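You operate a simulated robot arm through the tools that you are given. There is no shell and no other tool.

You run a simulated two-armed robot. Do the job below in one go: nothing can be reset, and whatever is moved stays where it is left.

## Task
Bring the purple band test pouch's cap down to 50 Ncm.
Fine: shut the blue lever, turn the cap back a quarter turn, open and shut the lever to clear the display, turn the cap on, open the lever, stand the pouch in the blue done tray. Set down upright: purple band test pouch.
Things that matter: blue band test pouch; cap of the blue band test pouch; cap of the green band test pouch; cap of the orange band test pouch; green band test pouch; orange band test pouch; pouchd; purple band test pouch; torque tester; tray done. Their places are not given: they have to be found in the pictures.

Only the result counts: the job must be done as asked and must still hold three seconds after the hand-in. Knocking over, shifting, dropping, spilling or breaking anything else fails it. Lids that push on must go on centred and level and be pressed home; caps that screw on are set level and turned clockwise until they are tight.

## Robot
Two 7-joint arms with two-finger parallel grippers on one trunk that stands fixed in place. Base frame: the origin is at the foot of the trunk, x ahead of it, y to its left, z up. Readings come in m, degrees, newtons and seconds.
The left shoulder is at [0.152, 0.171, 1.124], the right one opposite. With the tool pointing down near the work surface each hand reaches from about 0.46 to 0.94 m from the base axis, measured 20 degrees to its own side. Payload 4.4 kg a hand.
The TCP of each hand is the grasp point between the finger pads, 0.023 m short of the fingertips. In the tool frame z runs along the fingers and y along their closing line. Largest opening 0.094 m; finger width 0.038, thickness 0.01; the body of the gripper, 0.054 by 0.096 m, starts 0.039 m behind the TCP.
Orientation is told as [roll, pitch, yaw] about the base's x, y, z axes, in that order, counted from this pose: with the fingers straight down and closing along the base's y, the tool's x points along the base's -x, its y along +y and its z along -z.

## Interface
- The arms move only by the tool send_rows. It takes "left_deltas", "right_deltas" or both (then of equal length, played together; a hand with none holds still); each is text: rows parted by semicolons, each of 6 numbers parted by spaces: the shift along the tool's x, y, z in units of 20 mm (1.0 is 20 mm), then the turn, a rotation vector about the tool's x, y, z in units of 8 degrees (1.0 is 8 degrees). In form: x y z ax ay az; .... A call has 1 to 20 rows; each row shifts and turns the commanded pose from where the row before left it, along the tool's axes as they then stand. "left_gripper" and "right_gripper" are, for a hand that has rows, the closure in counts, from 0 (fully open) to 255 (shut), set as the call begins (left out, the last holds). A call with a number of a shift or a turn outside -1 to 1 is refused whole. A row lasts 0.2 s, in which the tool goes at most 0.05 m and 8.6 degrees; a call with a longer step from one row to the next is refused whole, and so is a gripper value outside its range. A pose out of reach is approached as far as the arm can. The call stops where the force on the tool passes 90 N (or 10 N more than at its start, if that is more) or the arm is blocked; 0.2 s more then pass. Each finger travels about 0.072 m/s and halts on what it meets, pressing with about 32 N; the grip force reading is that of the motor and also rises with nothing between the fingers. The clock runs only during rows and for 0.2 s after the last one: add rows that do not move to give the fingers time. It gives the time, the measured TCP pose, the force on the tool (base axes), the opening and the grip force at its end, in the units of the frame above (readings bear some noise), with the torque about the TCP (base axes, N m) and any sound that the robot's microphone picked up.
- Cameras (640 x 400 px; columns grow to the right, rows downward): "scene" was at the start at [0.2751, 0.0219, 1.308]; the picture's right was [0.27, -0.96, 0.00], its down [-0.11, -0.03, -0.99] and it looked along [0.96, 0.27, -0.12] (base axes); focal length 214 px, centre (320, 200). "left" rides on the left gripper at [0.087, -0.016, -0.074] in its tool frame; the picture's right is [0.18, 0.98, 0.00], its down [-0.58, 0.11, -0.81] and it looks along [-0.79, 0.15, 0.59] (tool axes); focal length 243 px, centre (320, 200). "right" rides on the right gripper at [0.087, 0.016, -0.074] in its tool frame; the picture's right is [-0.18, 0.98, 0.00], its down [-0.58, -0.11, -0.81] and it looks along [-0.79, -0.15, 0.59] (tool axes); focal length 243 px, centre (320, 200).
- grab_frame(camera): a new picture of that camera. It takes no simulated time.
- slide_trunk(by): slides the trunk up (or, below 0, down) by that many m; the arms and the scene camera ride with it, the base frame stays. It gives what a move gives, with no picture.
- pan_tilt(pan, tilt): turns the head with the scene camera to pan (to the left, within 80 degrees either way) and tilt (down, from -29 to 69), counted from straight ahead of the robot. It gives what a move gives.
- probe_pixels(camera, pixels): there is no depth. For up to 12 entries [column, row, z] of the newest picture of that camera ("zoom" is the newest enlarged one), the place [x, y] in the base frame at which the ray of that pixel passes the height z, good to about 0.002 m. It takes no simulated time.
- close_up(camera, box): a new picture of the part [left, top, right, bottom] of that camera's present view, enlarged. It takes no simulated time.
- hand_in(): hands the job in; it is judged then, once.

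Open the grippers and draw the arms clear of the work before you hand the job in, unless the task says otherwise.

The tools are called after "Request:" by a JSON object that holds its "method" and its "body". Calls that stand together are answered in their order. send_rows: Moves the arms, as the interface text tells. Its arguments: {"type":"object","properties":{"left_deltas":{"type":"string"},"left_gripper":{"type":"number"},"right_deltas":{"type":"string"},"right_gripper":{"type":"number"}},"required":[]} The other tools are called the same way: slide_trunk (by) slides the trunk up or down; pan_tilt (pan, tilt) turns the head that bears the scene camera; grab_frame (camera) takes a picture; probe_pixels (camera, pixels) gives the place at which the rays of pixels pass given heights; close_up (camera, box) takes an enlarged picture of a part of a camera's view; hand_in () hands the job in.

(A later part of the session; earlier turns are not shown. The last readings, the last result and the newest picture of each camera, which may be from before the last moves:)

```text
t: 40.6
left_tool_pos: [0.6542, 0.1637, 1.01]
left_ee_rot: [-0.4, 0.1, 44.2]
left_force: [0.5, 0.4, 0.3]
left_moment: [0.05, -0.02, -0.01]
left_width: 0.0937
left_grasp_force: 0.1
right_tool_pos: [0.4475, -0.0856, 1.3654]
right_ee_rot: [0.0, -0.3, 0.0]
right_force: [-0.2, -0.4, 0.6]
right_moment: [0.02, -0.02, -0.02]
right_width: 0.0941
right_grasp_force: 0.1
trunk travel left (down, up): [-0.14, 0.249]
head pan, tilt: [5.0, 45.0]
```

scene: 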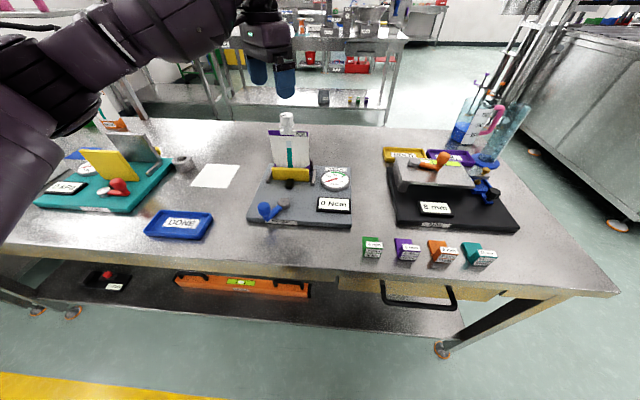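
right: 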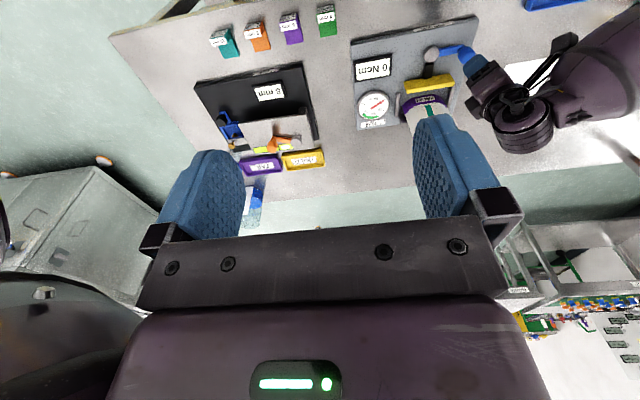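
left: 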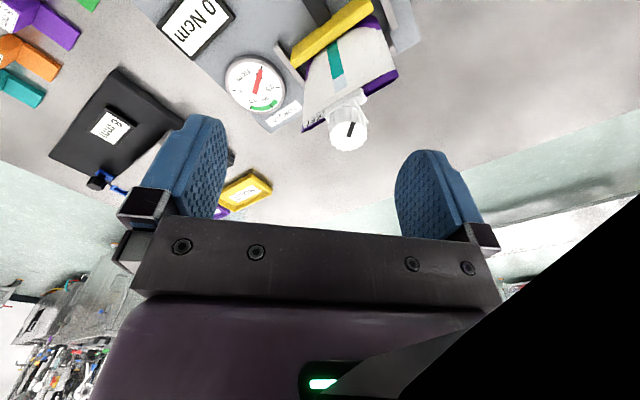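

Yaw +44° works without trouble. I rise to z 1.09 and move over the cap with this yaw.

Request:
{"method": "send_rows", "body": {"left_deltas": "0 0 -1 0 0 0;0 0 -1 0 0 0;0 0 -1 0 0 0;0 0 -1 0 0 0;0 0 -0.3 0 0 0;-0.62 -0.839 0 0 0 0;-0.62 -0.839 0 0 0 0;-0.62 -0.839 0 0 0 0;-0.62 -0.839 0 0 0 0;-0.62 -0.839 0 0 0 0;-0.62 -0.839 0 0 0 0;-0.62 -0.839 0 0 0 0;0 0 0 0 0 0"}}

Request:
{"method": "grab_frame", "body": {"camera": "left"}}

Request:
{"method": "close_up", "body": {"camera": "scene", "box": [220, 60, 360, 200]}}

```text
t: 43.4
left_tool_pos: [0.7987, 0.1398, 1.0935]
left_ee_rot: [-0.2, 0.2, 44.0]
left_force: [-0.1, 0.0, -0.1]
left_moment: [-0.01, -0.01, -0.04]
left_width: 0.0942
left_grasp_force: 0.2
right_tool_pos: [0.4499, -0.0852, 1.3636]
right_ee_rot: [0.0, -0.1, -0.1]
right_force: [-0.1, 0.0, 0.2]
right_moment: [0.02, 0.03, -0.06]
right_width: 0.0942
right_grasp_force: 0.1
trunk travel left (down, up): [-0.14, 0.249]
head pan, tilt: [5.0, 45.0]
```

```text
taken
```

left: 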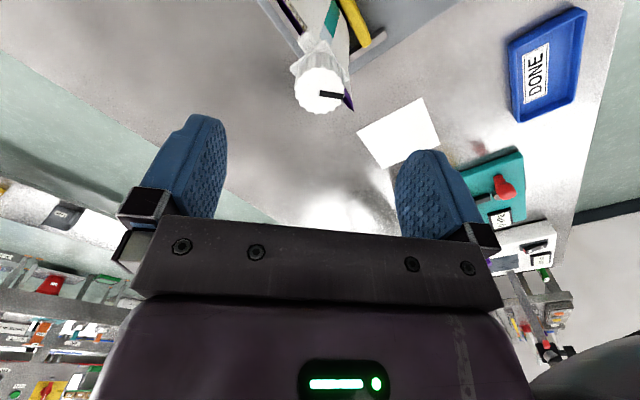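

```text
2.86 times, centred on (290, 130) of scene
```

zoom: 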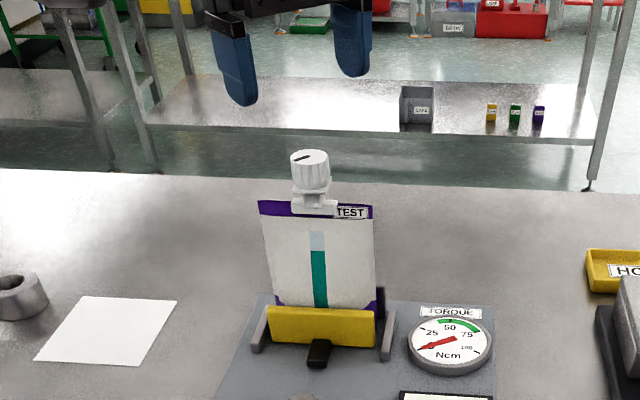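

Yaw +44° reaches over the cap at (0.799, 0.140, 1.094). I check the cap centre from here at (320,91) and test turning up to yaw +90°.

Request:
{"method": "probe_pixels", "body": {"camera": "left", "pixels": [[320, 91, 1.0], [320, 91, 1.01], [320, 91, 1.02]]}}

Request:
{"method": "close_up", "body": {"camera": "left", "box": [250, 10, 390, 150]}}

Request:
{"method": "send_rows", "body": {"left_deltas": "0 0 0 0 0 -1;0 0 0 0 0 -1;0 0 0 0 0 -1;0 0 0 0 0 -1;0 0 0 0 0 -1;0 0 0 0 0 -0.75;0 0 0 0 0 0"}}

Request:
{"method": "grab_frame", "body": {"camera": "left"}}

```text
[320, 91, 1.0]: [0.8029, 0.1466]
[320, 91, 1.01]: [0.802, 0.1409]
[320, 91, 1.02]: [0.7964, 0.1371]
```

```text
2.86 times, centred on (320, 80) of left
```

zoom: 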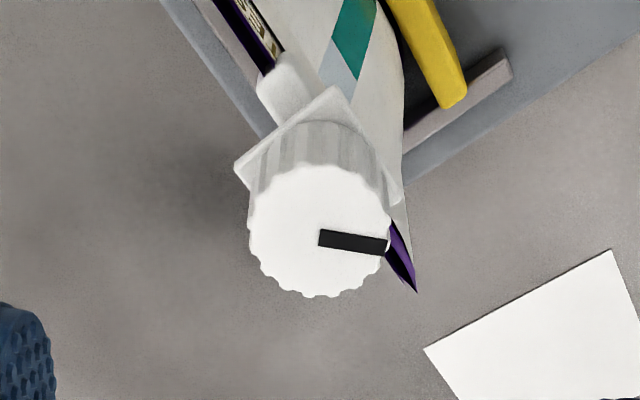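

```text
t: 45.0
left_tool_pos: [0.7992, 0.1399, 1.0929]
left_ee_rot: [0.0, 0.3, 90.0]
left_force: [0.2, -0.8, -0.1]
left_moment: [0.04, -0.01, 0.03]
left_width: 0.0938
left_grasp_force: 0.1
right_tool_pos: [0.4512, -0.0838, 1.3637]
right_ee_rot: [0.0, 0.0, -0.1]
right_force: [-0.3, -0.1, -0.1]
right_moment: [-0.01, -0.01, 0.01]
right_width: 0.0938
right_grasp_force: 0.0
trunk travel left (down, up): [-0.14, 0.249]
head pan, tilt: [5.0, 45.0]
```

```text
taken
```

left: 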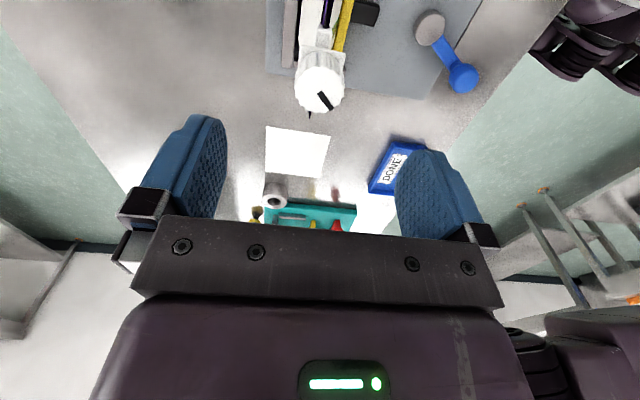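

Yaw +90° is reachable and the cap stays centred at (320,92) while turning, so the TCP axis matches the cap axis. I return to yaw 0, lower to z ≈ 1.010 and grip the cap.

Request:
{"method": "send_rows", "body": {"left_deltas": "0 0 0 0 0 0.9375;0 0 0 0 0 0.9375;0 0 0 0 0 0.9375;0 0 0 0 0 0.9375;0 0 0 0 0 0.9375;0 0 0 0 0 0.9375;0 0 0 0 0 0.9375;0 0 0 0 0 0.9375;0 0 0 0 0 0.9375;0 0 0 0 0 0.9375;0 0 0 0 0 0.9375;0 0 0 0 0 0.9375;0 0 0 0 0 0"}}

Request:
{"method": "send_rows", "body": {"left_deltas": "0 0 0.83 0 0 0;0 0 0.83 0 0 0;0 0 0.83 0 0 0;0 0 0.83 0 0 0;0 0 0.83 0 0 0;0 0 0 0 0 0"}}

Request:
{"method": "close_up", "body": {"camera": "scene", "box": [230, 80, 350, 180]}}

Request:
{"method": "grab_frame", "body": {"camera": "left"}}

```text
t: 47.8
left_tool_pos: [0.7997, 0.1405, 1.0929]
left_ee_rot: [-0.2, 0.0, 0.0]
left_force: [-0.2, 0.2, 0.2]
left_moment: [0.0, 0.01, 0.0]
left_width: 0.094
left_grasp_force: 0.0
right_tool_pos: [0.4514, -0.0856, 1.3635]
right_ee_rot: [0.0, -0.1, -0.1]
right_force: [-0.3, 0.6, 1.0]
right_moment: [0.05, 0.01, -0.01]
right_width: 0.0938
right_grasp_force: 0.0
trunk travel left (down, up): [-0.14, 0.249]
head pan, tilt: [5.0, 45.0]
```

```text
t: 49.2
left_tool_pos: [0.7987, 0.1392, 1.0112]
left_ee_rot: [-0.3, 0.0, 0.0]
left_force: [0.3, -0.4, 0.1]
left_moment: [0.01, -0.03, -0.01]
left_width: 0.0941
left_grasp_force: 0.1
right_tool_pos: [0.4511, -0.0839, 1.365]
right_ee_rot: [0.0, -0.1, -0.1]
right_force: [1.4, 0.4, -0.3]
right_moment: [-0.04, 0.01, -0.01]
right_width: 0.094
right_grasp_force: 0.1
trunk travel left (down, up): [-0.14, 0.249]
head pan, tilt: [5.0, 45.0]
```

```text
4.00 times, centred on (290, 130) of scene
```

zoom: 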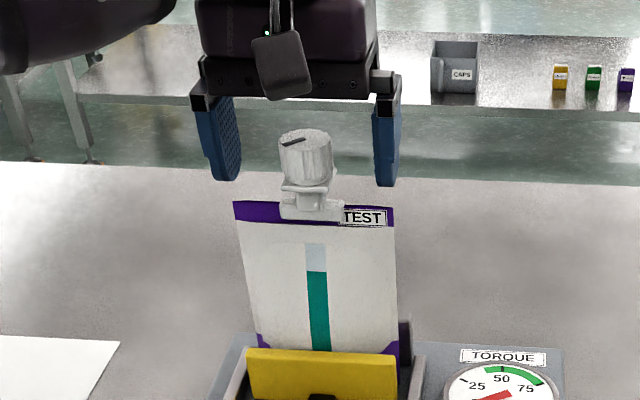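

```text
taken
```

left: 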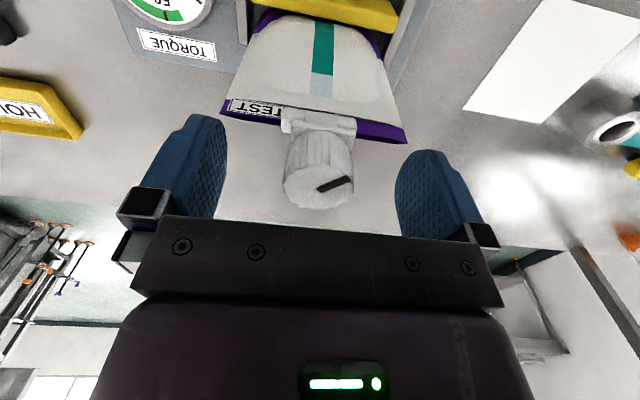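

The fingers flank the cap at the right height. I close them on it.

Request:
{"method": "send_rows", "body": {"left_deltas": "0 0 0 0 0 0;0 0 0 0 0 0;0 0 0 0 0 0;0 0 0 0 0 0;0 0 0 0 0 0", "left_gripper": 255}}

Request:
{"method": "close_up", "body": {"camera": "scene", "box": [230, 80, 350, 220]}}

```text
t: 50.4
left_tool_pos: [0.7994, 0.1414, 1.01]
left_ee_rot: [-0.3, 0.0, 0.1]
left_force: [0.7, 0.5, -0.7]
left_moment: [0.23, 0.04, 0.01]
left_width: 0.0326
left_grasp_force: 32.0
right_tool_pos: [0.4508, -0.0842, 1.3638]
right_ee_rot: [0.0, 0.1, -0.2]
right_force: [0.0, 0.4, 0.4]
right_moment: [0.0, 0.04, 0.02]
right_width: 0.094
right_grasp_force: 0.1
trunk travel left (down, up): [-0.14, 0.249]
head pan, tilt: [5.0, 45.0]
```

```text
2.86 times, centred on (290, 150) of scene
```

zoom: 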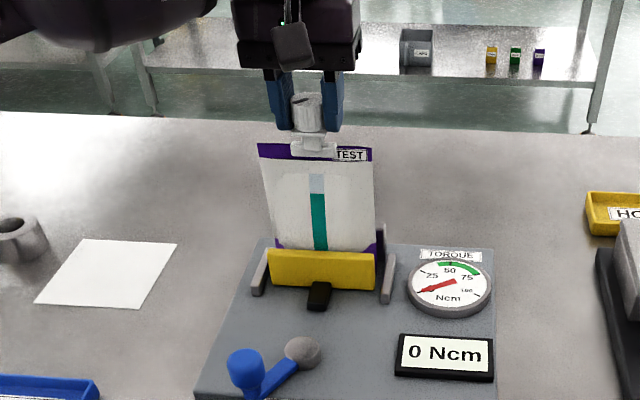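

Cap gripped cleanly (width 0.033). I start turning it back (counter-clockwise from above) by 16° and read.

Request:
{"method": "send_rows", "body": {"left_deltas": "0 0 0 0 0 -0.5;0 0 0 0 0 -0.5;0 0 0 0 0 -0.5;0 0 0 0 0 -0.5"}}

Request:
{"method": "close_up", "body": {"camera": "scene", "box": [230, 80, 350, 220]}}

Request:
{"method": "grab_frame", "body": {"camera": "left"}}

```text
t: 51.4
left_tool_pos: [0.7988, 0.1396, 1.0101]
left_ee_rot: [-0.3, 0.1, 16.1]
left_force: [-7.0, -3.2, -1.0]
left_moment: [-0.41, 0.97, -0.34]
left_width: 0.0325
left_grasp_force: 31.4
right_tool_pos: [0.4512, -0.0859, 1.364]
right_ee_rot: [0.0, -0.1, -0.1]
right_force: [-0.4, -0.2, 0.6]
right_moment: [-0.03, 0.01, 0.02]
right_width: 0.0941
right_grasp_force: 0.1
trunk travel left (down, up): [-0.14, 0.249]
head pan, tilt: [5.0, 45.0]
```

```text
2.86 times, centred on (290, 150) of scene
```

zoom: 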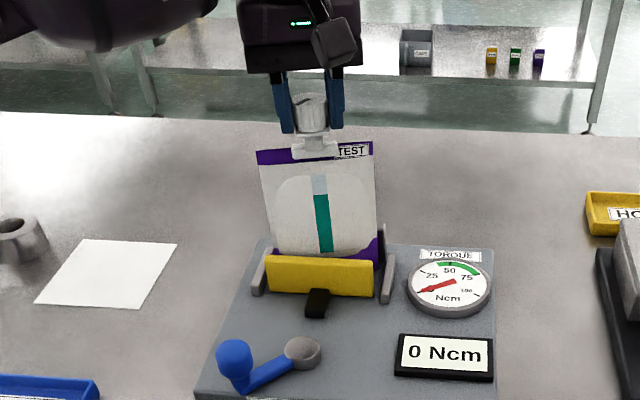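

```text
taken
```

left: 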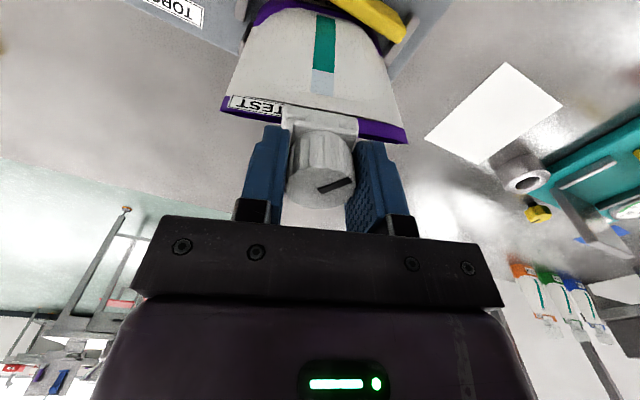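

The pouch turned with the cap and pushed the jaw and lever back (knob now at zoom (235,350) instead of (245,365)): the lever was not fully shut. I turn the hand back to yaw 0 and let go of the cap.

Request:
{"method": "send_rows", "body": {"left_deltas": "0 0 0 0 0 0.5;0 0 0 0 0 0.5;0 0 0 0 0 0.5;0 0 0 0 0 0.5;0 0 0 0 0 0"}}

Request:
{"method": "close_up", "body": {"camera": "scene", "box": [230, 80, 350, 220]}}

Request:
{"method": "grab_frame", "body": {"camera": "left"}}

```text
t: 52.6
left_tool_pos: [0.799, 0.14, 1.01]
left_ee_rot: [-0.3, 0.0, 0.0]
left_force: [0.3, -0.3, 0.2]
left_moment: [0.0, -0.08, 0.02]
left_width: 0.0324
left_grasp_force: 32.4
right_tool_pos: [0.4508, -0.0841, 1.3634]
right_ee_rot: [0.0, -0.1, -0.1]
right_force: [0.0, -0.3, 0.8]
right_moment: [0.0, -0.02, 0.01]
right_width: 0.0939
right_grasp_force: 0.0
trunk travel left (down, up): [-0.14, 0.249]
head pan, tilt: [5.0, 45.0]
```

```text
2.86 times, centred on (290, 150) of scene
```

zoom: 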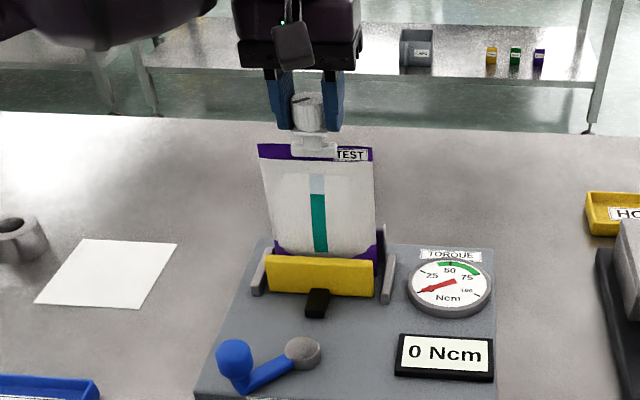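

```text
taken
```

left: 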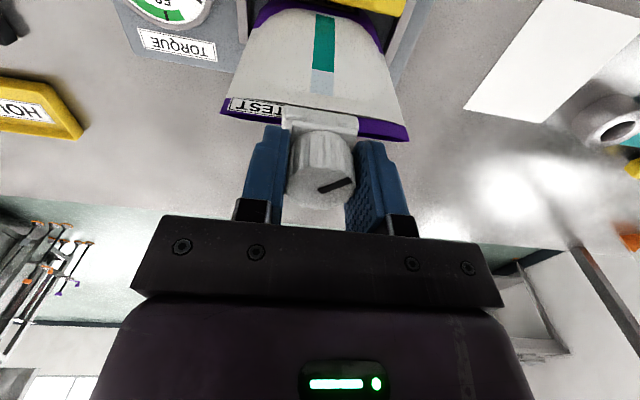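

Pouch is back in its place. I release the cap, rise, turn to yaw 90° and shift to −y for a side view of jaw, pouch and back wall.

Request:
{"method": "send_rows", "body": {"left_deltas": "0 0 0 0 0 0;0 0 0 0 0 0;0 0 0 0 0 0;0 0 0 0 0 0;0 0 -1 0 0 0;0 0 -1 0 0 0;0 0 -1 0 0 0;0 0 -1 0 0 0;0 0 0 0 0 0", "left_gripper": 0}}

Request:
{"method": "send_rows", "body": {"left_deltas": "0 0 0 0 0 -0.9375;0 0 0 0 0 -0.9375;0 0 0 0 0 -0.9375;0 0 0 0 0 -0.9375;0 0 0 0 0 -0.9375;0 0 0 0 0 -0.9375;0 0 0 0 0 -0.9375;0 0 0 0 0 -0.9375;0 0 0 0 0 -0.9375;0 0 0 0 0 -0.9375;0 0 0 0 0 -0.9375;0 0 0 0 0 -0.9375;1 0 0 0 0 0;1 0 0 0 0 0;1 0 0 0 0 0;1 0 0 0 0 0;1 0 0 0 0 0;0 0 0 0 0 0"}}

Request:
{"method": "grab_frame", "body": {"camera": "left"}}

Request:
{"method": "close_up", "body": {"camera": "left", "box": [220, 0, 420, 150]}}

```text
t: 54.6
left_tool_pos: [0.7996, 0.1407, 1.0889]
left_ee_rot: [-0.3, 0.1, 0.1]
left_force: [0.9, 0.1, -0.2]
left_moment: [-0.02, 0.02, -0.01]
left_width: 0.0941
left_grasp_force: 0.1
right_tool_pos: [0.452, -0.085, 1.3645]
right_ee_rot: [0.0, 0.0, 0.0]
right_force: [-0.2, 0.4, 0.4]
right_moment: [0.0, 0.0, -0.04]
right_width: 0.0939
right_grasp_force: 0.0
trunk travel left (down, up): [-0.14, 0.249]
head pan, tilt: [5.0, 45.0]
```

```text
t: 58.4
left_tool_pos: [0.8005, 0.0398, 1.0903]
left_ee_rot: [0.1, 0.3, 90.0]
left_force: [-0.3, 0.3, 0.5]
left_moment: [-0.01, 0.01, -0.02]
left_width: 0.0941
left_grasp_force: 0.1
right_tool_pos: [0.4518, -0.0842, 1.3636]
right_ee_rot: [0.0, 0.1, 0.0]
right_force: [-0.5, -0.4, -0.1]
right_moment: [0.01, 0.01, 0.0]
right_width: 0.094
right_grasp_force: 0.1
trunk travel left (down, up): [-0.14, 0.249]
head pan, tilt: [5.0, 45.0]
```

```text
taken
```

left: 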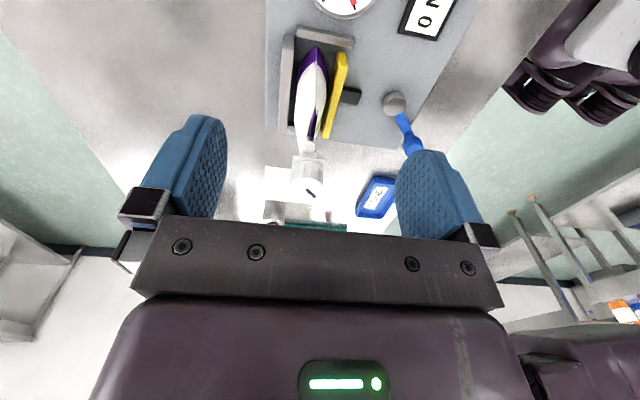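

```text
2.67 times, centred on (320, 75) of left
```

zoom: 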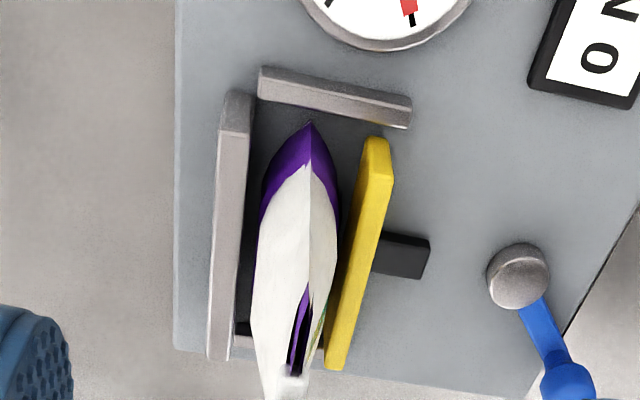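

Side view: back wall at zoom u≈250, pouch between, jaw edge at u≈360. I measure the gaps.

Request:
{"method": "probe_pixels", "body": {"camera": "left", "pixels": [[293.8, 75, 0.85], [336.9, 71, 0.85], [345, 71, 0.85], [298.2, 75, 0.83], [327.5, 75, 0.83], [298.2, 75, 0.86], [327.5, 75, 0.86], [316, 47, 0.83], [352, 55, 0.83]]}}

```text
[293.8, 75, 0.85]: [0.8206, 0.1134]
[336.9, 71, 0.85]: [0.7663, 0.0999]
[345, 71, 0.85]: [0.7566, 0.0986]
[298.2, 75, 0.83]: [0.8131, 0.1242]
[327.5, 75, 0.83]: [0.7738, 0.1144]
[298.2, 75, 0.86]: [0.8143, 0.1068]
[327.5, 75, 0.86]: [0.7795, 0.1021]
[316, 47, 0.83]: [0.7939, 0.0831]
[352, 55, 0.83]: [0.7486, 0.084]
```

Wall-to-jaw gap is about 0.054 m against a 0.04 m pouch, so the jaw can go further. I draw back −x, and turn to yaw −25° to grip the knob with the fingers across its path.

Request:
{"method": "send_rows", "body": {"left_deltas": "0 1 0 0 0 0;0 1 0 0 0 0;0 1 0 0 0 0;0 1 0 0 0 0;0 1 0 0 0 0;0 1 0 0 0 0;0 1 0 0 0 0;0 1 0 0 0 0;0 1 0 0 0 0;0 0 0 0 0 0", "left_gripper": 119}}

Request:
{"method": "send_rows", "body": {"left_deltas": "0 0 0 0 0 0.96;0 0 0 0 0 0.96;0 0 0 0 0 0.96;0 0 0 0 0 0.96;0 0 0 0 0 0.96;0 0 0 0 0 0.96;0 0 0 0 0 0.96;0 0 0 0 0 0.96;0 0 0 0 0 0.96;0 0 0 0 0 0.96;0 0 0 0 0 0.96;0 0 0 0 0 0.96;0 0 0 0 0 0.96;0 0 0 0 0 0.96;0 0 0 0 0 0.96;0 0 0 0 0 0"}}

Request:
{"method": "close_up", "body": {"camera": "scene", "box": [230, 80, 370, 240]}}

Request:
{"method": "grab_frame", "body": {"camera": "left"}}

```text
t: 60.6
left_tool_pos: [0.6198, 0.0406, 1.0905]
left_ee_rot: [0.1, 0.3, 90.1]
left_force: [-1.0, -0.8, -0.4]
left_moment: [-0.03, 0.02, 0.0]
left_width: 0.0504
left_grasp_force: 0.1
right_tool_pos: [0.4515, -0.0848, 1.3634]
right_ee_rot: [0.1, 0.0, -0.2]
right_force: [-0.5, 0.6, 0.9]
right_moment: [0.02, 0.01, 0.0]
right_width: 0.094
right_grasp_force: 0.1
trunk travel left (down, up): [-0.14, 0.249]
head pan, tilt: [5.0, 45.0]
```

```text
t: 64.0
left_tool_pos: [0.6183, 0.0405, 1.0894]
left_ee_rot: [-0.2, -0.1, -25.2]
left_force: [0.6, -0.5, 0.4]
left_moment: [0.01, -0.02, -0.01]
left_width: 0.0504
left_grasp_force: 0.1
right_tool_pos: [0.4506, -0.085, 1.3636]
right_ee_rot: [0.1, 0.0, 0.0]
right_force: [0.0, -0.1, 0.6]
right_moment: [0.02, 0.03, 0.02]
right_width: 0.0939
right_grasp_force: 0.0
trunk travel left (down, up): [-0.14, 0.249]
head pan, tilt: [5.0, 45.0]
```

```text
2.50 times, centred on (300, 160) of scene
```

zoom: 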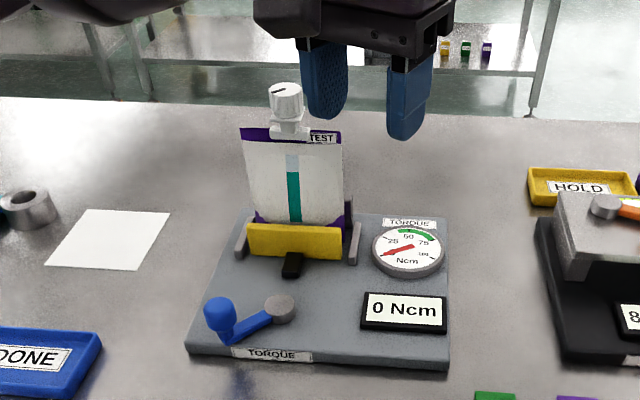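

```text
taken
```

left: 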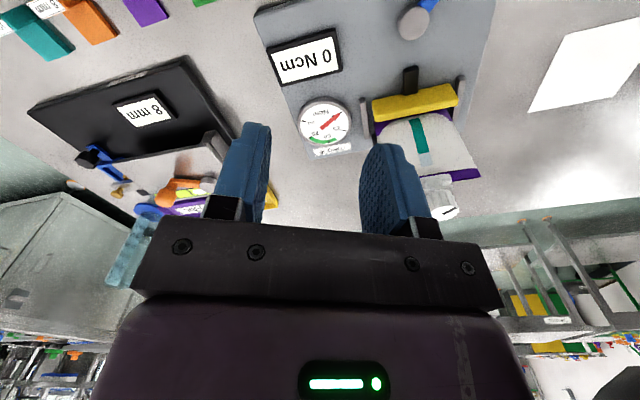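

The knob is at scene zoom (219,308); I probe its present place.

Request:
{"method": "probe_pixels", "body": {"camera": "scene", "pixels": [[259.6, 203, 0.86], [259.6, 202, 0.86], [284.5, 202.5, 0.83]]}}

```text
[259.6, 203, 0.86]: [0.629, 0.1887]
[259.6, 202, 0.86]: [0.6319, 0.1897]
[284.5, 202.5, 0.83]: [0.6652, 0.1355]
```

Knob near (0.625, 0.191). I go above it and then down to z 0.868.

Request:
{"method": "send_rows", "body": {"left_deltas": "0.361 0.87 0.87 0 0 0;0.361 0.87 0.87 0 0 0;0.361 0.87 0.87 0 0 0;0.361 0.87 0.87 0 0 0;0.361 0.87 0.87 0 0 0;0.361 0.87 0.87 0 0 0;0.361 0.87 0.87 0 0 0;0.361 0.87 0.87 0 0 0;0 0 0 0 0 0"}}

Request:
{"method": "grab_frame", "body": {"camera": "left"}}

```text
t: 66.0
left_tool_pos: [0.6267, 0.1906, 0.9515]
left_ee_rot: [-0.3, -0.1, -25.2]
left_force: [0.1, 0.0, 0.5]
left_moment: [-0.01, -0.03, -0.01]
left_width: 0.0501
left_grasp_force: 0.1
right_tool_pos: [0.4527, -0.084, 1.364]
right_ee_rot: [0.0, -0.1, -0.1]
right_force: [-0.3, 0.7, 0.5]
right_moment: [0.02, 0.03, -0.05]
right_width: 0.094
right_grasp_force: 0.0
trunk travel left (down, up): [-0.14, 0.249]
head pan, tilt: [5.0, 45.0]
```

```text
taken
```

left: 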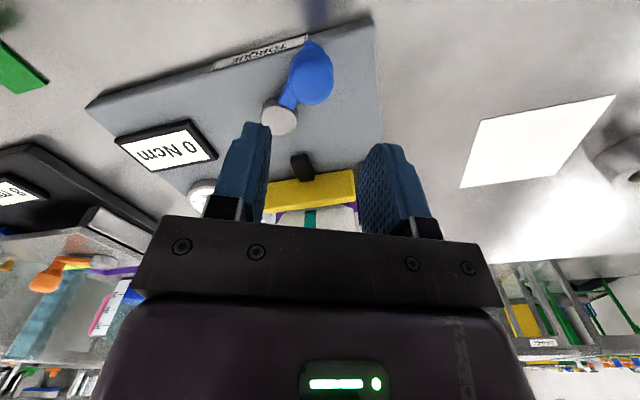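

The knob appears at (313,76); I probe it to refine before going down.

Request:
{"method": "probe_pixels", "body": {"camera": "left", "pixels": [[313, 74, 0.87], [313, 76, 0.86], [280, 119, 0.835]]}}

```text
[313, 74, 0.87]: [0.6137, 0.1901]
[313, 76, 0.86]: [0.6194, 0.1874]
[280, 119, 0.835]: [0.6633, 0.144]
```

Knob is at (0.617, 0.189), about 41°. I shift slightly, lower, and grip.

Request:
{"method": "send_rows", "body": {"left_deltas": "0.41 -0.3 0 0 0 0;0 0 0.83 0 0 0;0 0 0.83 0 0 0;0 0 0.83 0 0 0;0 0 0.83 0 0 0;0 0 0.83 0 0 0;0 0 0 0 0 0"}}

Request:
{"method": "send_rows", "body": {"left_deltas": "0 0 0 0 0 0;0 0 0 0 0 0;0 0 0 0 0 0", "left_gripper": 255}}

Request:
{"method": "close_up", "body": {"camera": "scene", "box": [220, 100, 340, 240]}}

```text
t: 67.6
left_tool_pos: [0.6156, 0.1875, 0.8675]
left_ee_rot: [-0.3, -0.1, -25.1]
left_force: [0.0, 0.4, 0.5]
left_moment: [0.01, 0.01, 0.02]
left_width: 0.0503
left_grasp_force: 0.1
right_tool_pos: [0.4502, -0.0844, 1.3645]
right_ee_rot: [0.0, -0.2, -0.1]
right_force: [-0.2, -0.8, -0.3]
right_moment: [0.05, 0.02, 0.04]
right_width: 0.0938
right_grasp_force: 0.1
trunk travel left (down, up): [-0.14, 0.249]
head pan, tilt: [5.0, 45.0]
```

```text
t: 68.4
left_tool_pos: [0.6155, 0.1864, 0.8675]
left_ee_rot: [-0.3, -0.1, -25.0]
left_force: [1.5, 0.2, -1.2]
left_moment: [0.3, -0.26, 0.07]
left_width: 0.0277
left_grasp_force: 44.3
right_tool_pos: [0.4515, -0.084, 1.3631]
right_ee_rot: [-0.1, 0.0, -0.1]
right_force: [0.5, 0.3, 0.3]
right_moment: [0.0, 0.01, 0.0]
right_width: 0.0938
right_grasp_force: 0.1
trunk travel left (down, up): [-0.14, 0.249]
head pan, tilt: [5.0, 45.0]
```

```text
2.86 times, centred on (280, 170) of scene
```

zoom: 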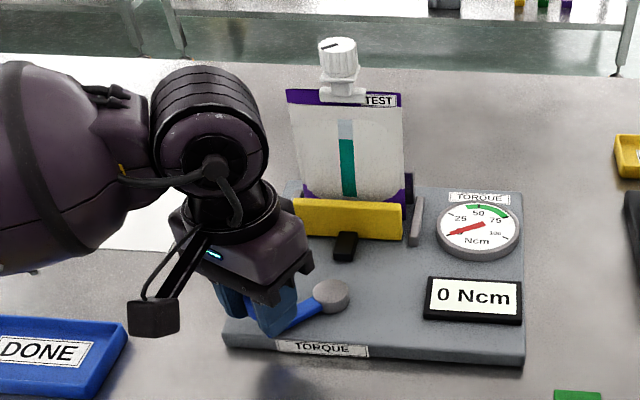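

Grip is clean at 44°. I advance in 4° rows, following the arc, and read the force.

Request:
{"method": "send_rows", "body": {"left_deltas": "0.075 -0.2175 0 0 0 -0.5;0.075 -0.2175 0 0 0 -0.5;0.075 -0.2175 0 0 0 -0.5;0 0 0 0 0 0"}}

Request:
{"method": "send_rows", "body": {"left_deltas": "0.06 -0.17 0 0 0 -0.375;0 0 0 0 0 0"}}

```text
t: 69.4
left_tool_pos: [0.6077, 0.1761, 0.8662]
left_ee_rot: [-0.2, 0.0, -13.2]
left_force: [6.0, -1.5, -7.2]
left_moment: [0.3, -0.72, 0.29]
left_width: 0.0276
left_grasp_force: 45.1
right_tool_pos: [0.4525, -0.0847, 1.3633]
right_ee_rot: [0.0, -0.1, -0.1]
right_force: [0.0, -0.4, 0.0]
right_moment: [0.02, 0.0, 0.01]
right_width: 0.0938
right_grasp_force: 0.1
trunk travel left (down, up): [-0.14, 0.249]
head pan, tilt: [5.0, 45.0]
```

```text
t: 70.0
left_tool_pos: [0.6065, 0.1728, 0.8671]
left_ee_rot: [-0.3, 0.0, -10.2]
left_force: [8.0, -2.2, -6.8]
left_moment: [0.24, -0.54, 0.24]
left_width: 0.0279
left_grasp_force: 45.0
right_tool_pos: [0.4515, -0.0854, 1.363]
right_ee_rot: [0.0, -0.1, -0.1]
right_force: [-0.4, 0.9, -0.2]
right_moment: [-0.01, 0.03, 0.01]
right_width: 0.094
right_grasp_force: 0.1
trunk travel left (down, up): [-0.14, 0.249]
head pan, tilt: [5.0, 45.0]
```

At 58° with only small force. I go on by 3° at a time.

Request:
{"method": "send_rows", "body": {"left_deltas": "0.06 -0.16 0 0 0 -0.375;0 0 0 0 0 0"}}

Request:
{"method": "send_rows", "body": {"left_deltas": "0.06 -0.16 0 0 0 -0.375;0 0 0 0 0 0"}}

Request:
{"method": "close_up", "body": {"camera": "scene", "box": [220, 100, 340, 240]}}

```text
t: 70.6
left_tool_pos: [0.605, 0.1718, 0.8666]
left_ee_rot: [-0.2, 0.1, -7.1]
left_force: [12.5, 7.1, -4.9]
left_moment: [0.74, -0.13, -0.43]
left_width: 0.0272
left_grasp_force: 45.0
right_tool_pos: [0.4524, -0.0844, 1.3632]
right_ee_rot: [0.1, 0.0, -0.1]
right_force: [0.8, -0.4, -0.4]
right_moment: [-0.02, -0.02, -0.03]
right_width: 0.0937
right_grasp_force: 0.0
trunk travel left (down, up): [-0.14, 0.249]
head pan, tilt: [5.0, 45.0]
```

```text
t: 71.2
left_tool_pos: [0.6055, 0.1729, 0.8681]
left_ee_rot: [-0.1, 0.0, -3.9]
left_force: [17.2, 30.5, 2.6]
left_moment: [0.8, 0.2, -0.58]
left_width: 0.0281
left_grasp_force: 44.9
right_tool_pos: [0.4526, -0.0822, 1.3633]
right_ee_rot: [-0.2, 0.0, 0.0]
right_force: [0.5, 0.0, -0.2]
right_moment: [0.01, 0.02, -0.04]
right_width: 0.0938
right_grasp_force: 0.0
trunk travel left (down, up): [-0.14, 0.249]
head pan, tilt: [5.0, 45.0]
```

```text
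2.86 times, centred on (280, 170) of scene
```

zoom: 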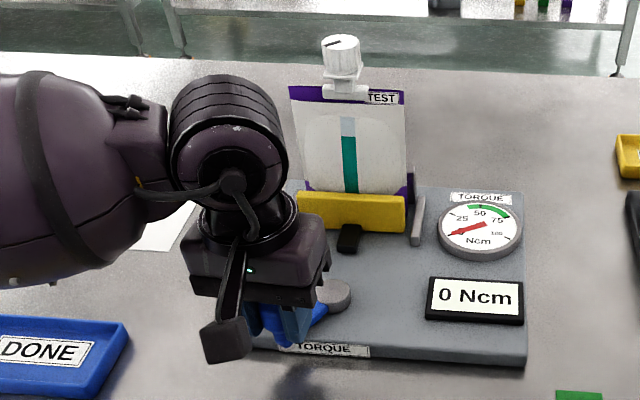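

The lever now sits against a rigid stop near 60°, so that is fully shut; it just does not lock by itself. I'll keep the left hand holding the lever shut and turn the cap with the right hand, which I now bring round at height.

Request:
{"method": "send_rows", "body": {"right_deltas": "-1 0 0.63 0 0 0;-1 0 0.63 0 0 0;-1 0 0.63 0 0 0;-1 0 0.63 0 0 0;-1 0 0.63 0 0 0;-1 0 0.63 0 0 0;-1 0 0.63 0 0 0;-1 0 0.63 0 0 0;-1 0 0.63 0 0 0;-1 0 0.63 0 0 0;-1 0 0.63 0 0 0;-1 0 0.63 0 0 0;-1 0 0.63 0 0 0;-1 0 0.63 0 0 0;-1 0 0.63 0 0 0;-1 0 0.63 0 0 0;-1 0 0.63 0 0 0;0 0 0 0 0 0", "right_gripper": 0}}

Request:
{"method": "grab_frame", "body": {"camera": "scene"}}

Request:
{"method": "grab_frame", "body": {"camera": "right"}}

```text
t: 75.0
left_tool_pos: [0.6033, 0.1716, 0.868]
left_ee_rot: [-0.2, -0.1, -4.1]
left_force: [20.9, 35.6, 11.1]
left_moment: [0.54, -0.09, -0.4]
left_width: 0.0281
left_grasp_force: 45.3
right_tool_pos: [0.792, -0.0822, 1.1489]
right_ee_rot: [-0.1, 0.0, -0.1]
right_force: [0.7, -1.1, 0.0]
right_moment: [0.0, 0.01, -0.03]
right_width: 0.0939
right_grasp_force: 0.1
trunk travel left (down, up): [-0.14, 0.249]
head pan, tilt: [5.0, 45.0]
```

```text
taken
```

scene: 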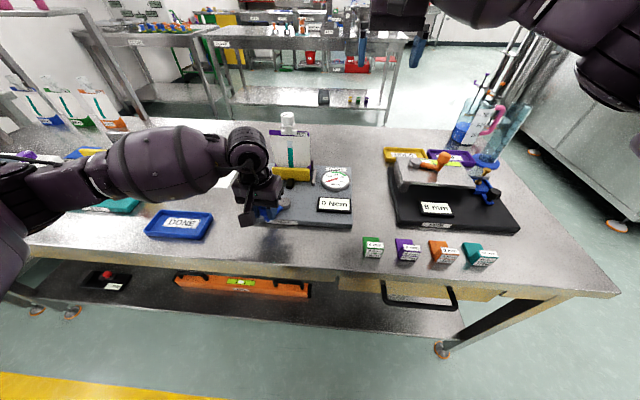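

```text
taken
```

right: 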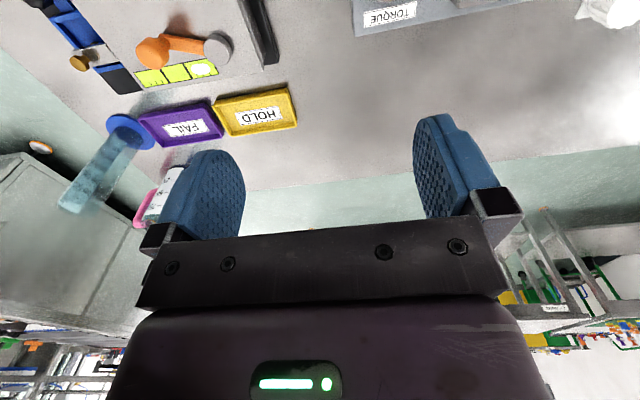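

Right hand is at (0.792, −0.082, 1.149). By mirror symmetry its good yaw range should be 0 to −90°, so I turn to −90° first.

Request:
{"method": "send_rows", "body": {"right_deltas": "0 0 0 0 0 0.9375;0 0 0 0 0 0.9375;0 0 0 0 0 0.9375;0 0 0 0 0 0.9375;0 0 0 0 0 0.9375;0 0 0 0 0 0.9375;0 0 0 0 0 0.9375;0 0 0 0 0 0.9375;0 0 0 0 0 0.9375;0 0 0 0 0 0.9375;0 0 0 0 0 0.9375;0 0 0 0 0 0.9375;0 0 0 0 0 0"}}

Request:
{"method": "send_rows", "body": {"right_deltas": "1 0 0.3 0 0 0;1 0 0.3 0 0 0;1 0 0.3 0 0 0;1 0 0.3 0 0 0;1 0 0.3 0 0 0;1 0 0.3 0 0 0;1 0 0.3 0 0 0;1 0 0.3 0 0 0;1 0 0.3 0 0 0;1 0 0.3 0 0 0;1 0.3 0 0 0 0;0 0 0 0 0 0"}}

Request:
{"method": "grab_frame", "body": {"camera": "right"}}

Request:
{"method": "grab_frame", "body": {"camera": "scene"}}

```text
t: 77.8
left_tool_pos: [0.6044, 0.172, 0.8684]
left_ee_rot: [-0.2, -0.1, -4.0]
left_force: [19.4, 35.7, 12.1]
left_moment: [0.47, -0.2, -0.4]
left_width: 0.0279
left_grasp_force: 45.5
right_tool_pos: [0.7928, -0.0824, 1.1494]
right_ee_rot: [0.0, -0.1, -90.3]
right_force: [0.2, -0.1, -0.3]
right_moment: [0.01, 0.01, 0.01]
right_width: 0.0939
right_grasp_force: 0.1
trunk travel left (down, up): [-0.14, 0.249]
head pan, tilt: [5.0, 45.0]
```

```text
t: 80.6
left_tool_pos: [0.603, 0.1709, 0.8671]
left_ee_rot: [0.2, 0.0, -3.8]
left_force: [5.5, 14.1, 1.9]
left_moment: [0.71, 0.03, -0.52]
left_width: 0.0282
left_grasp_force: 45.5
right_tool_pos: [0.8133, 0.1002, 1.0896]
right_ee_rot: [-0.2, 0.6, -93.1]
right_force: [-0.1, 0.4, -0.1]
right_moment: [0.05, -0.02, 0.01]
right_width: 0.0942
right_grasp_force: 0.0
right hand out of reach, approached as far as the arm can: row 11
trunk travel left (down, up): [-0.14, 0.249]
head pan, tilt: [5.0, 45.0]
stopped in row 12 (right hand): the arm was blocked; the commanded pose is now the measured one
```

```text
taken
```

right: 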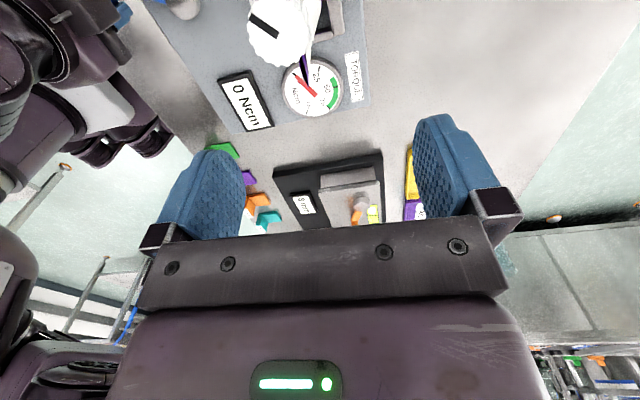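

```text
taken
```

scene: 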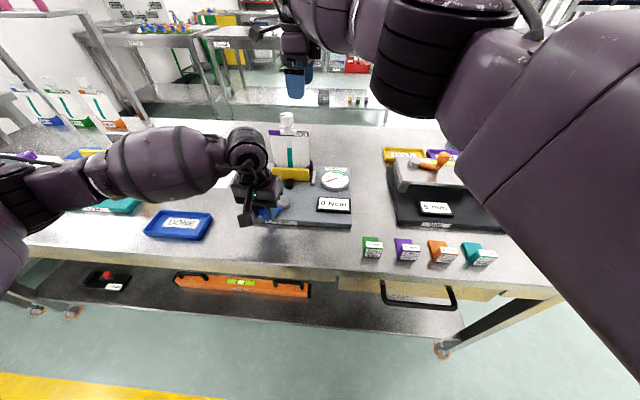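

The right arm cannot get to y 0.14 at yaw −90°. I back off a little, go to yaw −45° and try again.

Request:
{"method": "send_rows", "body": {"right_deltas": "-0.9 -0.2 -0.2 0 0 0;-0.9 -0.2 -0.2 0 0 0;-0.9 -0.2 -0.2 0 0 0;0 0 0 0 0 -1;0 0 0 0 0 -1;0 0 0 0 0 -1;0 0 0 0 0 -1;0 0 0 0 0 -1;0 0 0 0 0 -1;0 0 0 0 0 0"}}

```text
t: 82.8
left_tool_pos: [0.6035, 0.1713, 0.8666]
left_ee_rot: [-0.2, 0.0, -4.0]
left_force: [7.1, 31.1, -3.3]
left_moment: [0.42, 0.06, -0.14]
left_width: 0.028
left_grasp_force: 44.9
right_tool_pos: [0.7954, 0.0547, 1.1017]
right_ee_rot: [0.2, 0.4, -44.3]
right_force: [-0.8, 0.9, -0.6]
right_moment: [-0.04, 0.04, 0.02]
right_width: 0.0939
right_grasp_force: 0.0
trunk travel left (down, up): [-0.14, 0.249]
head pan, tilt: [5.0, 45.0]
```

Now at yaw −44°. I move over to the cap.

Request:
{"method": "send_rows", "body": {"right_deltas": "0.7 0.8 0.08 0 0 0;0.7 0.8 0.08 0 0 0;0.7 0.8 0.08 0 0 0;0.7 0.8 0.08 0 0 0;0 0 0 0 0 0"}}

Request:
{"method": "grab_frame", "body": {"camera": "right"}}

```text
t: 84.0
left_tool_pos: [0.6036, 0.1719, 0.8676]
left_ee_rot: [-0.2, 0.1, -4.0]
left_force: [5.0, 29.3, -3.9]
left_moment: [0.39, 0.17, -0.4]
left_width: 0.0283
left_grasp_force: 44.6
right_tool_pos: [0.8022, 0.1202, 1.0979]
right_ee_rot: [0.4, 0.4, -45.9]
right_force: [0.0, 1.0, 0.1]
right_moment: [0.01, -0.01, 0.0]
right_width: 0.0942
right_grasp_force: 0.0
right hand out of reach, approached as far as the arm can: row 4
trunk travel left (down, up): [-0.14, 0.249]
head pan, tilt: [5.0, 45.0]
```

```text
taken
```

right: 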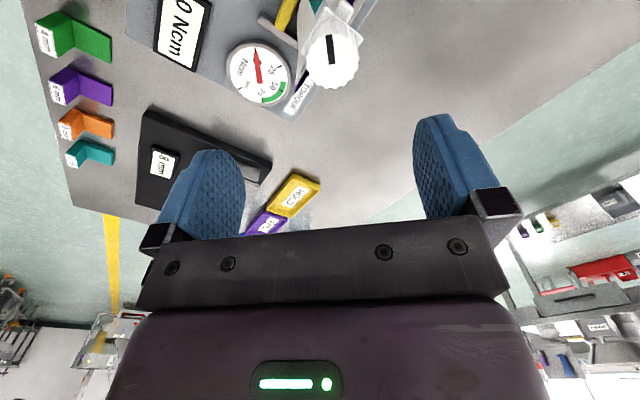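

It stops at y 0.120. Lower down the arm should reach further; the open fingers will clear the cap on the way, so I lower to z 1.012 and then go sideways.

Request:
{"method": "send_rows", "body": {"right_deltas": "0 0 0.86 0 0 0;0 0 0.86 0 0 0;0 0 0.86 0 0 0;0 0 0.86 0 0 0;0 0 0.86 0 0 0;0 0 0 0 0 0"}}

Request:
{"method": "send_rows", "body": {"right_deltas": "0.3 0.37 0 0 0 0;0.3 0.37 0 0 0 0;0 0 0 0 0 0"}}

Request:
{"method": "grab_frame", "body": {"camera": "right"}}

```text
t: 85.4
left_tool_pos: [0.6027, 0.1715, 0.868]
left_ee_rot: [-0.1, 0.0, -3.9]
left_force: [4.2, 30.8, -4.6]
left_moment: [0.35, -0.16, -0.4]
left_width: 0.028
left_grasp_force: 45.4
right_tool_pos: [0.7926, 0.1363, 1.0087]
right_ee_rot: [0.1, 0.3, -44.4]
right_force: [0.1, -0.4, 0.9]
right_moment: [-0.02, 0.02, 0.0]
right_width: 0.0939
right_grasp_force: 0.0
trunk travel left (down, up): [-0.14, 0.249]
head pan, tilt: [5.0, 45.0]
```

```text
t: 86.4
left_tool_pos: [0.6022, 0.1719, 0.8669]
left_ee_rot: [0.3, -0.1, -3.8]
left_force: [4.1, 11.1, -3.8]
left_moment: [0.55, 0.44, -0.58]
left_width: 0.0281
left_grasp_force: 45.2
right_tool_pos: [0.8134, 0.1143, 1.0105]
right_ee_rot: [0.5, 0.9, -47.9]
right_force: [0.7, -0.8, -0.4]
right_moment: [-0.03, 0.01, 0.04]
right_width: 0.0941
right_grasp_force: 0.0
right hand out of reach, approached as far as the arm can: row 2
trunk travel left (down, up): [-0.14, 0.249]
head pan, tilt: [5.0, 45.0]
stopped in row 3 (right hand): the arm was blocked; the commanded pose is now the measured one
```

```text
taken
```

right: 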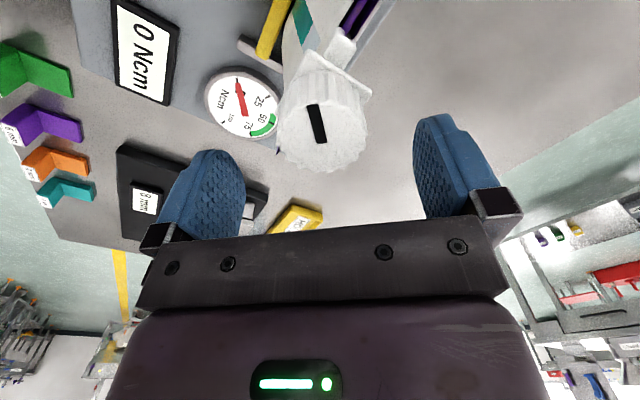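

The small sideways step drove the arm into a limit and pushed it off; before it, (0.793, 0.136) was reached. I measure the cap's place from here.

Request:
{"method": "probe_pixels", "body": {"camera": "right", "pixels": [[320, 124, 1.015], [320, 130, 1.015], [320, 124, 1.01]]}}

Request:
{"method": "close_up", "body": {"camera": "scene", "box": [220, 60, 360, 240]}}

```text
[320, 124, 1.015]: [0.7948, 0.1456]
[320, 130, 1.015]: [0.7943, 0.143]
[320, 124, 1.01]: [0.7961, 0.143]
```

```text
2.22 times, centred on (290, 150) of scene
```

zoom: 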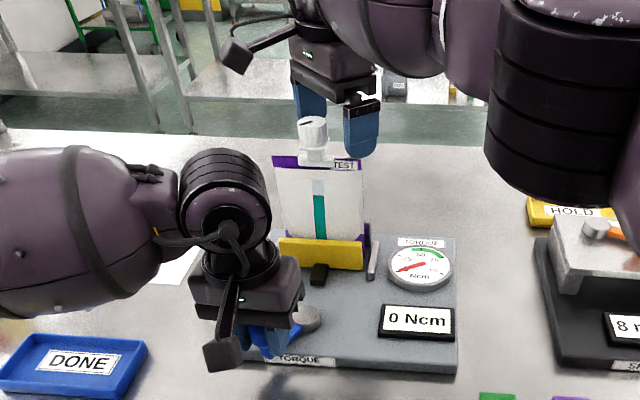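

Cap centre is about (0.796, 0.143). I raise the right hand, turn it to yaw 0, and test whether it reaches there.

Request:
{"method": "send_rows", "body": {"right_deltas": "0 0 -0.9 0 0 0;0 0 -0.9 0 0 0;0 0 -0.9 0 0 0;-0.5 -0.5 -0.3 0 0 0;0 0 0 0 0 -1;0 0 0 0 0 -1;0 0 0 0 0 -1;0 0 0 0 0 -1;0 0 0 0 0 -1;0 0 0 0 0 -1;0 0 0 0 0 0"}}

```text
t: 88.8
left_tool_pos: [0.6026, 0.173, 0.8673]
left_ee_rot: [-0.1, -0.1, -3.9]
left_force: [-3.1, 28.0, 0.0]
left_moment: [0.33, 0.36, -0.25]
left_width: 0.0282
left_grasp_force: 44.9
right_tool_pos: [0.806, 0.1091, 1.0702]
right_ee_rot: [0.8, 0.1, 1.0]
right_force: [0.2, -0.2, 1.1]
right_moment: [0.01, 0.0, 0.03]
right_width: 0.0939
right_grasp_force: 0.0
right hand out of reach, approached as far as the arm can: row 3
trunk travel left (down, up): [-0.14, 0.249]
head pan, tilt: [5.0, 45.0]
```

At yaw 1° now; I step toward the cap axis at this height.

Request:
{"method": "send_rows", "body": {"right_deltas": "0.25 0.6 0 0 0 0;0.25 0.6 0 0 0 0;0 0.5 0 0 0 0;0 0 0 0 0 0"}}

Request:
{"method": "grab_frame", "body": {"camera": "right"}}

```text
t: 90.0
left_tool_pos: [0.6026, 0.1731, 0.8688]
left_ee_rot: [0.3, 0.0, -3.9]
left_force: [0.3, 10.1, 1.3]
left_moment: [0.57, 0.64, -0.52]
left_width: 0.0281
left_grasp_force: 45.1
right_tool_pos: [0.8191, 0.0957, 1.0761]
right_ee_rot: [1.7, 0.1, -3.2]
right_force: [-0.5, 0.0, 0.4]
right_moment: [0.02, -0.03, -0.01]
right_width: 0.0945
right_grasp_force: 0.1
trunk travel left (down, up): [-0.14, 0.249]
head pan, tilt: [5.0, 45.0]
stopped in row 4 (right hand): the arm was blocked; the commanded pose is now the measured one
```

```text
taken
```

right: 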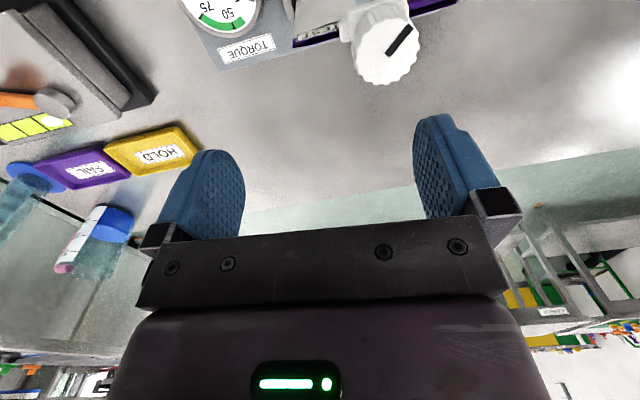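

The right arm is blocked from crossing this far, so it can't do the cap. I withdraw it: up and to −y, then back.

Request:
{"method": "send_rows", "body": {"right_deltas": "0 -0.8 -0.5 0 0 0;0 -0.8 -0.5 0 0 0;0 -0.8 -0.5 0 0 0;0 -0.8 -0.5 0 0 0;0 -0.8 -0.5 0 0 0;0 -0.8 -0.5 0 0 0;0 -0.8 -0.5 0 0 0;0 -0.8 -0.5 0 0 0;0 -0.8 -0.5 0 0 0;0 0 0 0 0 0"}}

Request:
{"method": "send_rows", "body": {"right_deltas": "1 -0.1 -0.5 0 0 0;1 -0.1 -0.5 0 0 0;1 -0.1 -0.5 0 0 0;1 -0.1 -0.5 0 0 0;1 -0.1 -0.5 0 0 0;1 -0.1 -0.5 0 0 0;1 -0.1 -0.5 0 0 0;1 -0.1 -0.5 0 0 0;1 -0.1 -0.5 0 0 0;1 -0.1 -0.5 0 0 0;1 -0.1 -0.5 0 0 0;1 -0.1 -0.5 0 0 0;1 -0.1 -0.5 0 0 0;1 -0.1 -0.5 0 0 0;1 -0.1 -0.5 0 0 0;1 -0.1 -0.5 0 0 0;0 0 0 0 0 0"}}

Request:
{"method": "grab_frame", "body": {"camera": "scene"}}

```text
t: 92.2
left_tool_pos: [0.6036, 0.1722, 0.8681]
left_ee_rot: [0.1, 0.0, -3.9]
left_force: [-2.3, 24.7, 0.6]
left_moment: [0.25, 0.24, -0.13]
left_width: 0.0281
left_grasp_force: 44.9
right_tool_pos: [0.8094, -0.0405, 1.1624]
right_ee_rot: [1.4, 0.0, -2.5]
right_force: [-0.5, 0.6, 0.3]
right_moment: [-0.03, -0.02, 0.01]
right_width: 0.0943
right_grasp_force: 0.0
trunk travel left (down, up): [-0.14, 0.249]
head pan, tilt: [5.0, 45.0]
```

```text
t: 95.8
left_tool_pos: [0.6023, 0.1714, 0.8667]
left_ee_rot: [0.1, 0.0, -3.9]
left_force: [-1.7, 25.2, -1.0]
left_moment: [0.17, 0.02, -0.36]
left_width: 0.0278
left_grasp_force: 45.1
right_tool_pos: [0.4883, -0.0633, 1.3217]
right_ee_rot: [1.3, 0.1, -2.4]
right_force: [-0.2, -0.3, -0.2]
right_moment: [-0.02, 0.04, 0.02]
right_width: 0.094
right_grasp_force: 0.0
trunk travel left (down, up): [-0.14, 0.249]
head pan, tilt: [5.0, 45.0]
```

```text
taken
```

scene: 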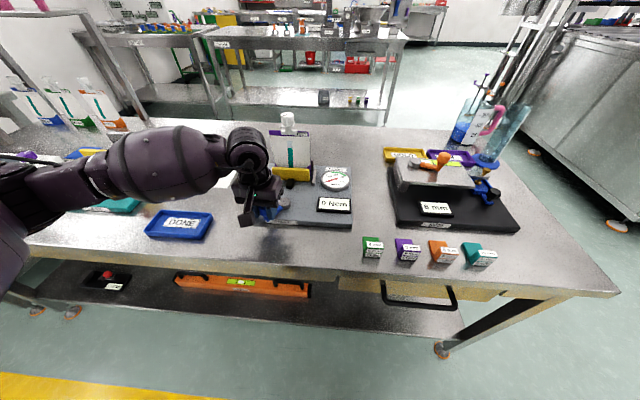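

The right arm is clear. I press the lever on against its stop in small steps with the left hand, looking for movement or a click.

Request:
{"method": "send_rows", "body": {"left_deltas": "0.066 -0.135 0 0 0 0;0 0 0 0 0 0"}}

Request:
{"method": "send_rows", "body": {"left_deltas": "0.1 -0.2 0 0 0 0;0 0 0 0 0 0"}}

Request:
{"method": "close_up", "body": {"camera": "scene", "box": [220, 100, 340, 240]}}

```text
t: 96.4
left_tool_pos: [0.6025, 0.1731, 0.8679]
left_ee_rot: [0.1, -0.1, -3.7]
left_force: [6.1, 38.8, 2.2]
left_moment: [0.12, 0.39, -0.09]
left_width: 0.0281
left_grasp_force: 44.3
right_tool_pos: [0.489, -0.0619, 1.3215]
right_ee_rot: [1.4, 0.0, -2.6]
right_force: [0.0, -0.8, -0.8]
right_moment: [-0.03, 0.02, 0.01]
right_width: 0.0938
right_grasp_force: 0.0
trunk travel left (down, up): [-0.14, 0.249]
head pan, tilt: [5.0, 45.0]
```

```text
t: 97.0
left_tool_pos: [0.6031, 0.1716, 0.8681]
left_ee_rot: [0.4, -0.3, -3.4]
left_force: [21.2, 54.5, 5.0]
left_moment: [-0.01, 0.09, -0.25]
left_width: 0.028
left_grasp_force: 45.0
right_tool_pos: [0.4891, -0.0604, 1.3219]
right_ee_rot: [1.4, 0.1, -2.5]
right_force: [-0.6, -0.2, -0.2]
right_moment: [-0.01, 0.01, 0.02]
right_width: 0.0942
right_grasp_force: 0.1
trunk travel left (down, up): [-0.14, 0.249]
head pan, tilt: [5.0, 45.0]
```

```text
2.86 times, centred on (280, 170) of scene
```

zoom: 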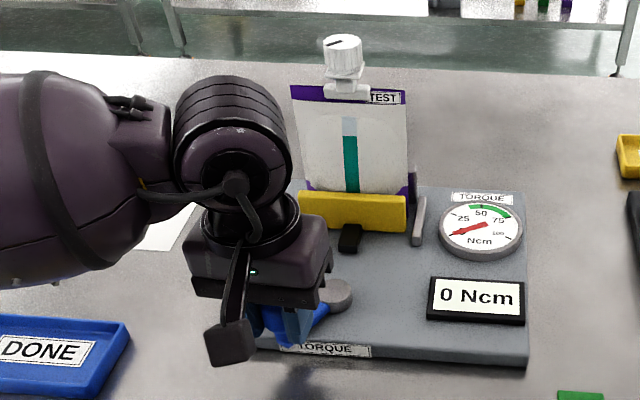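

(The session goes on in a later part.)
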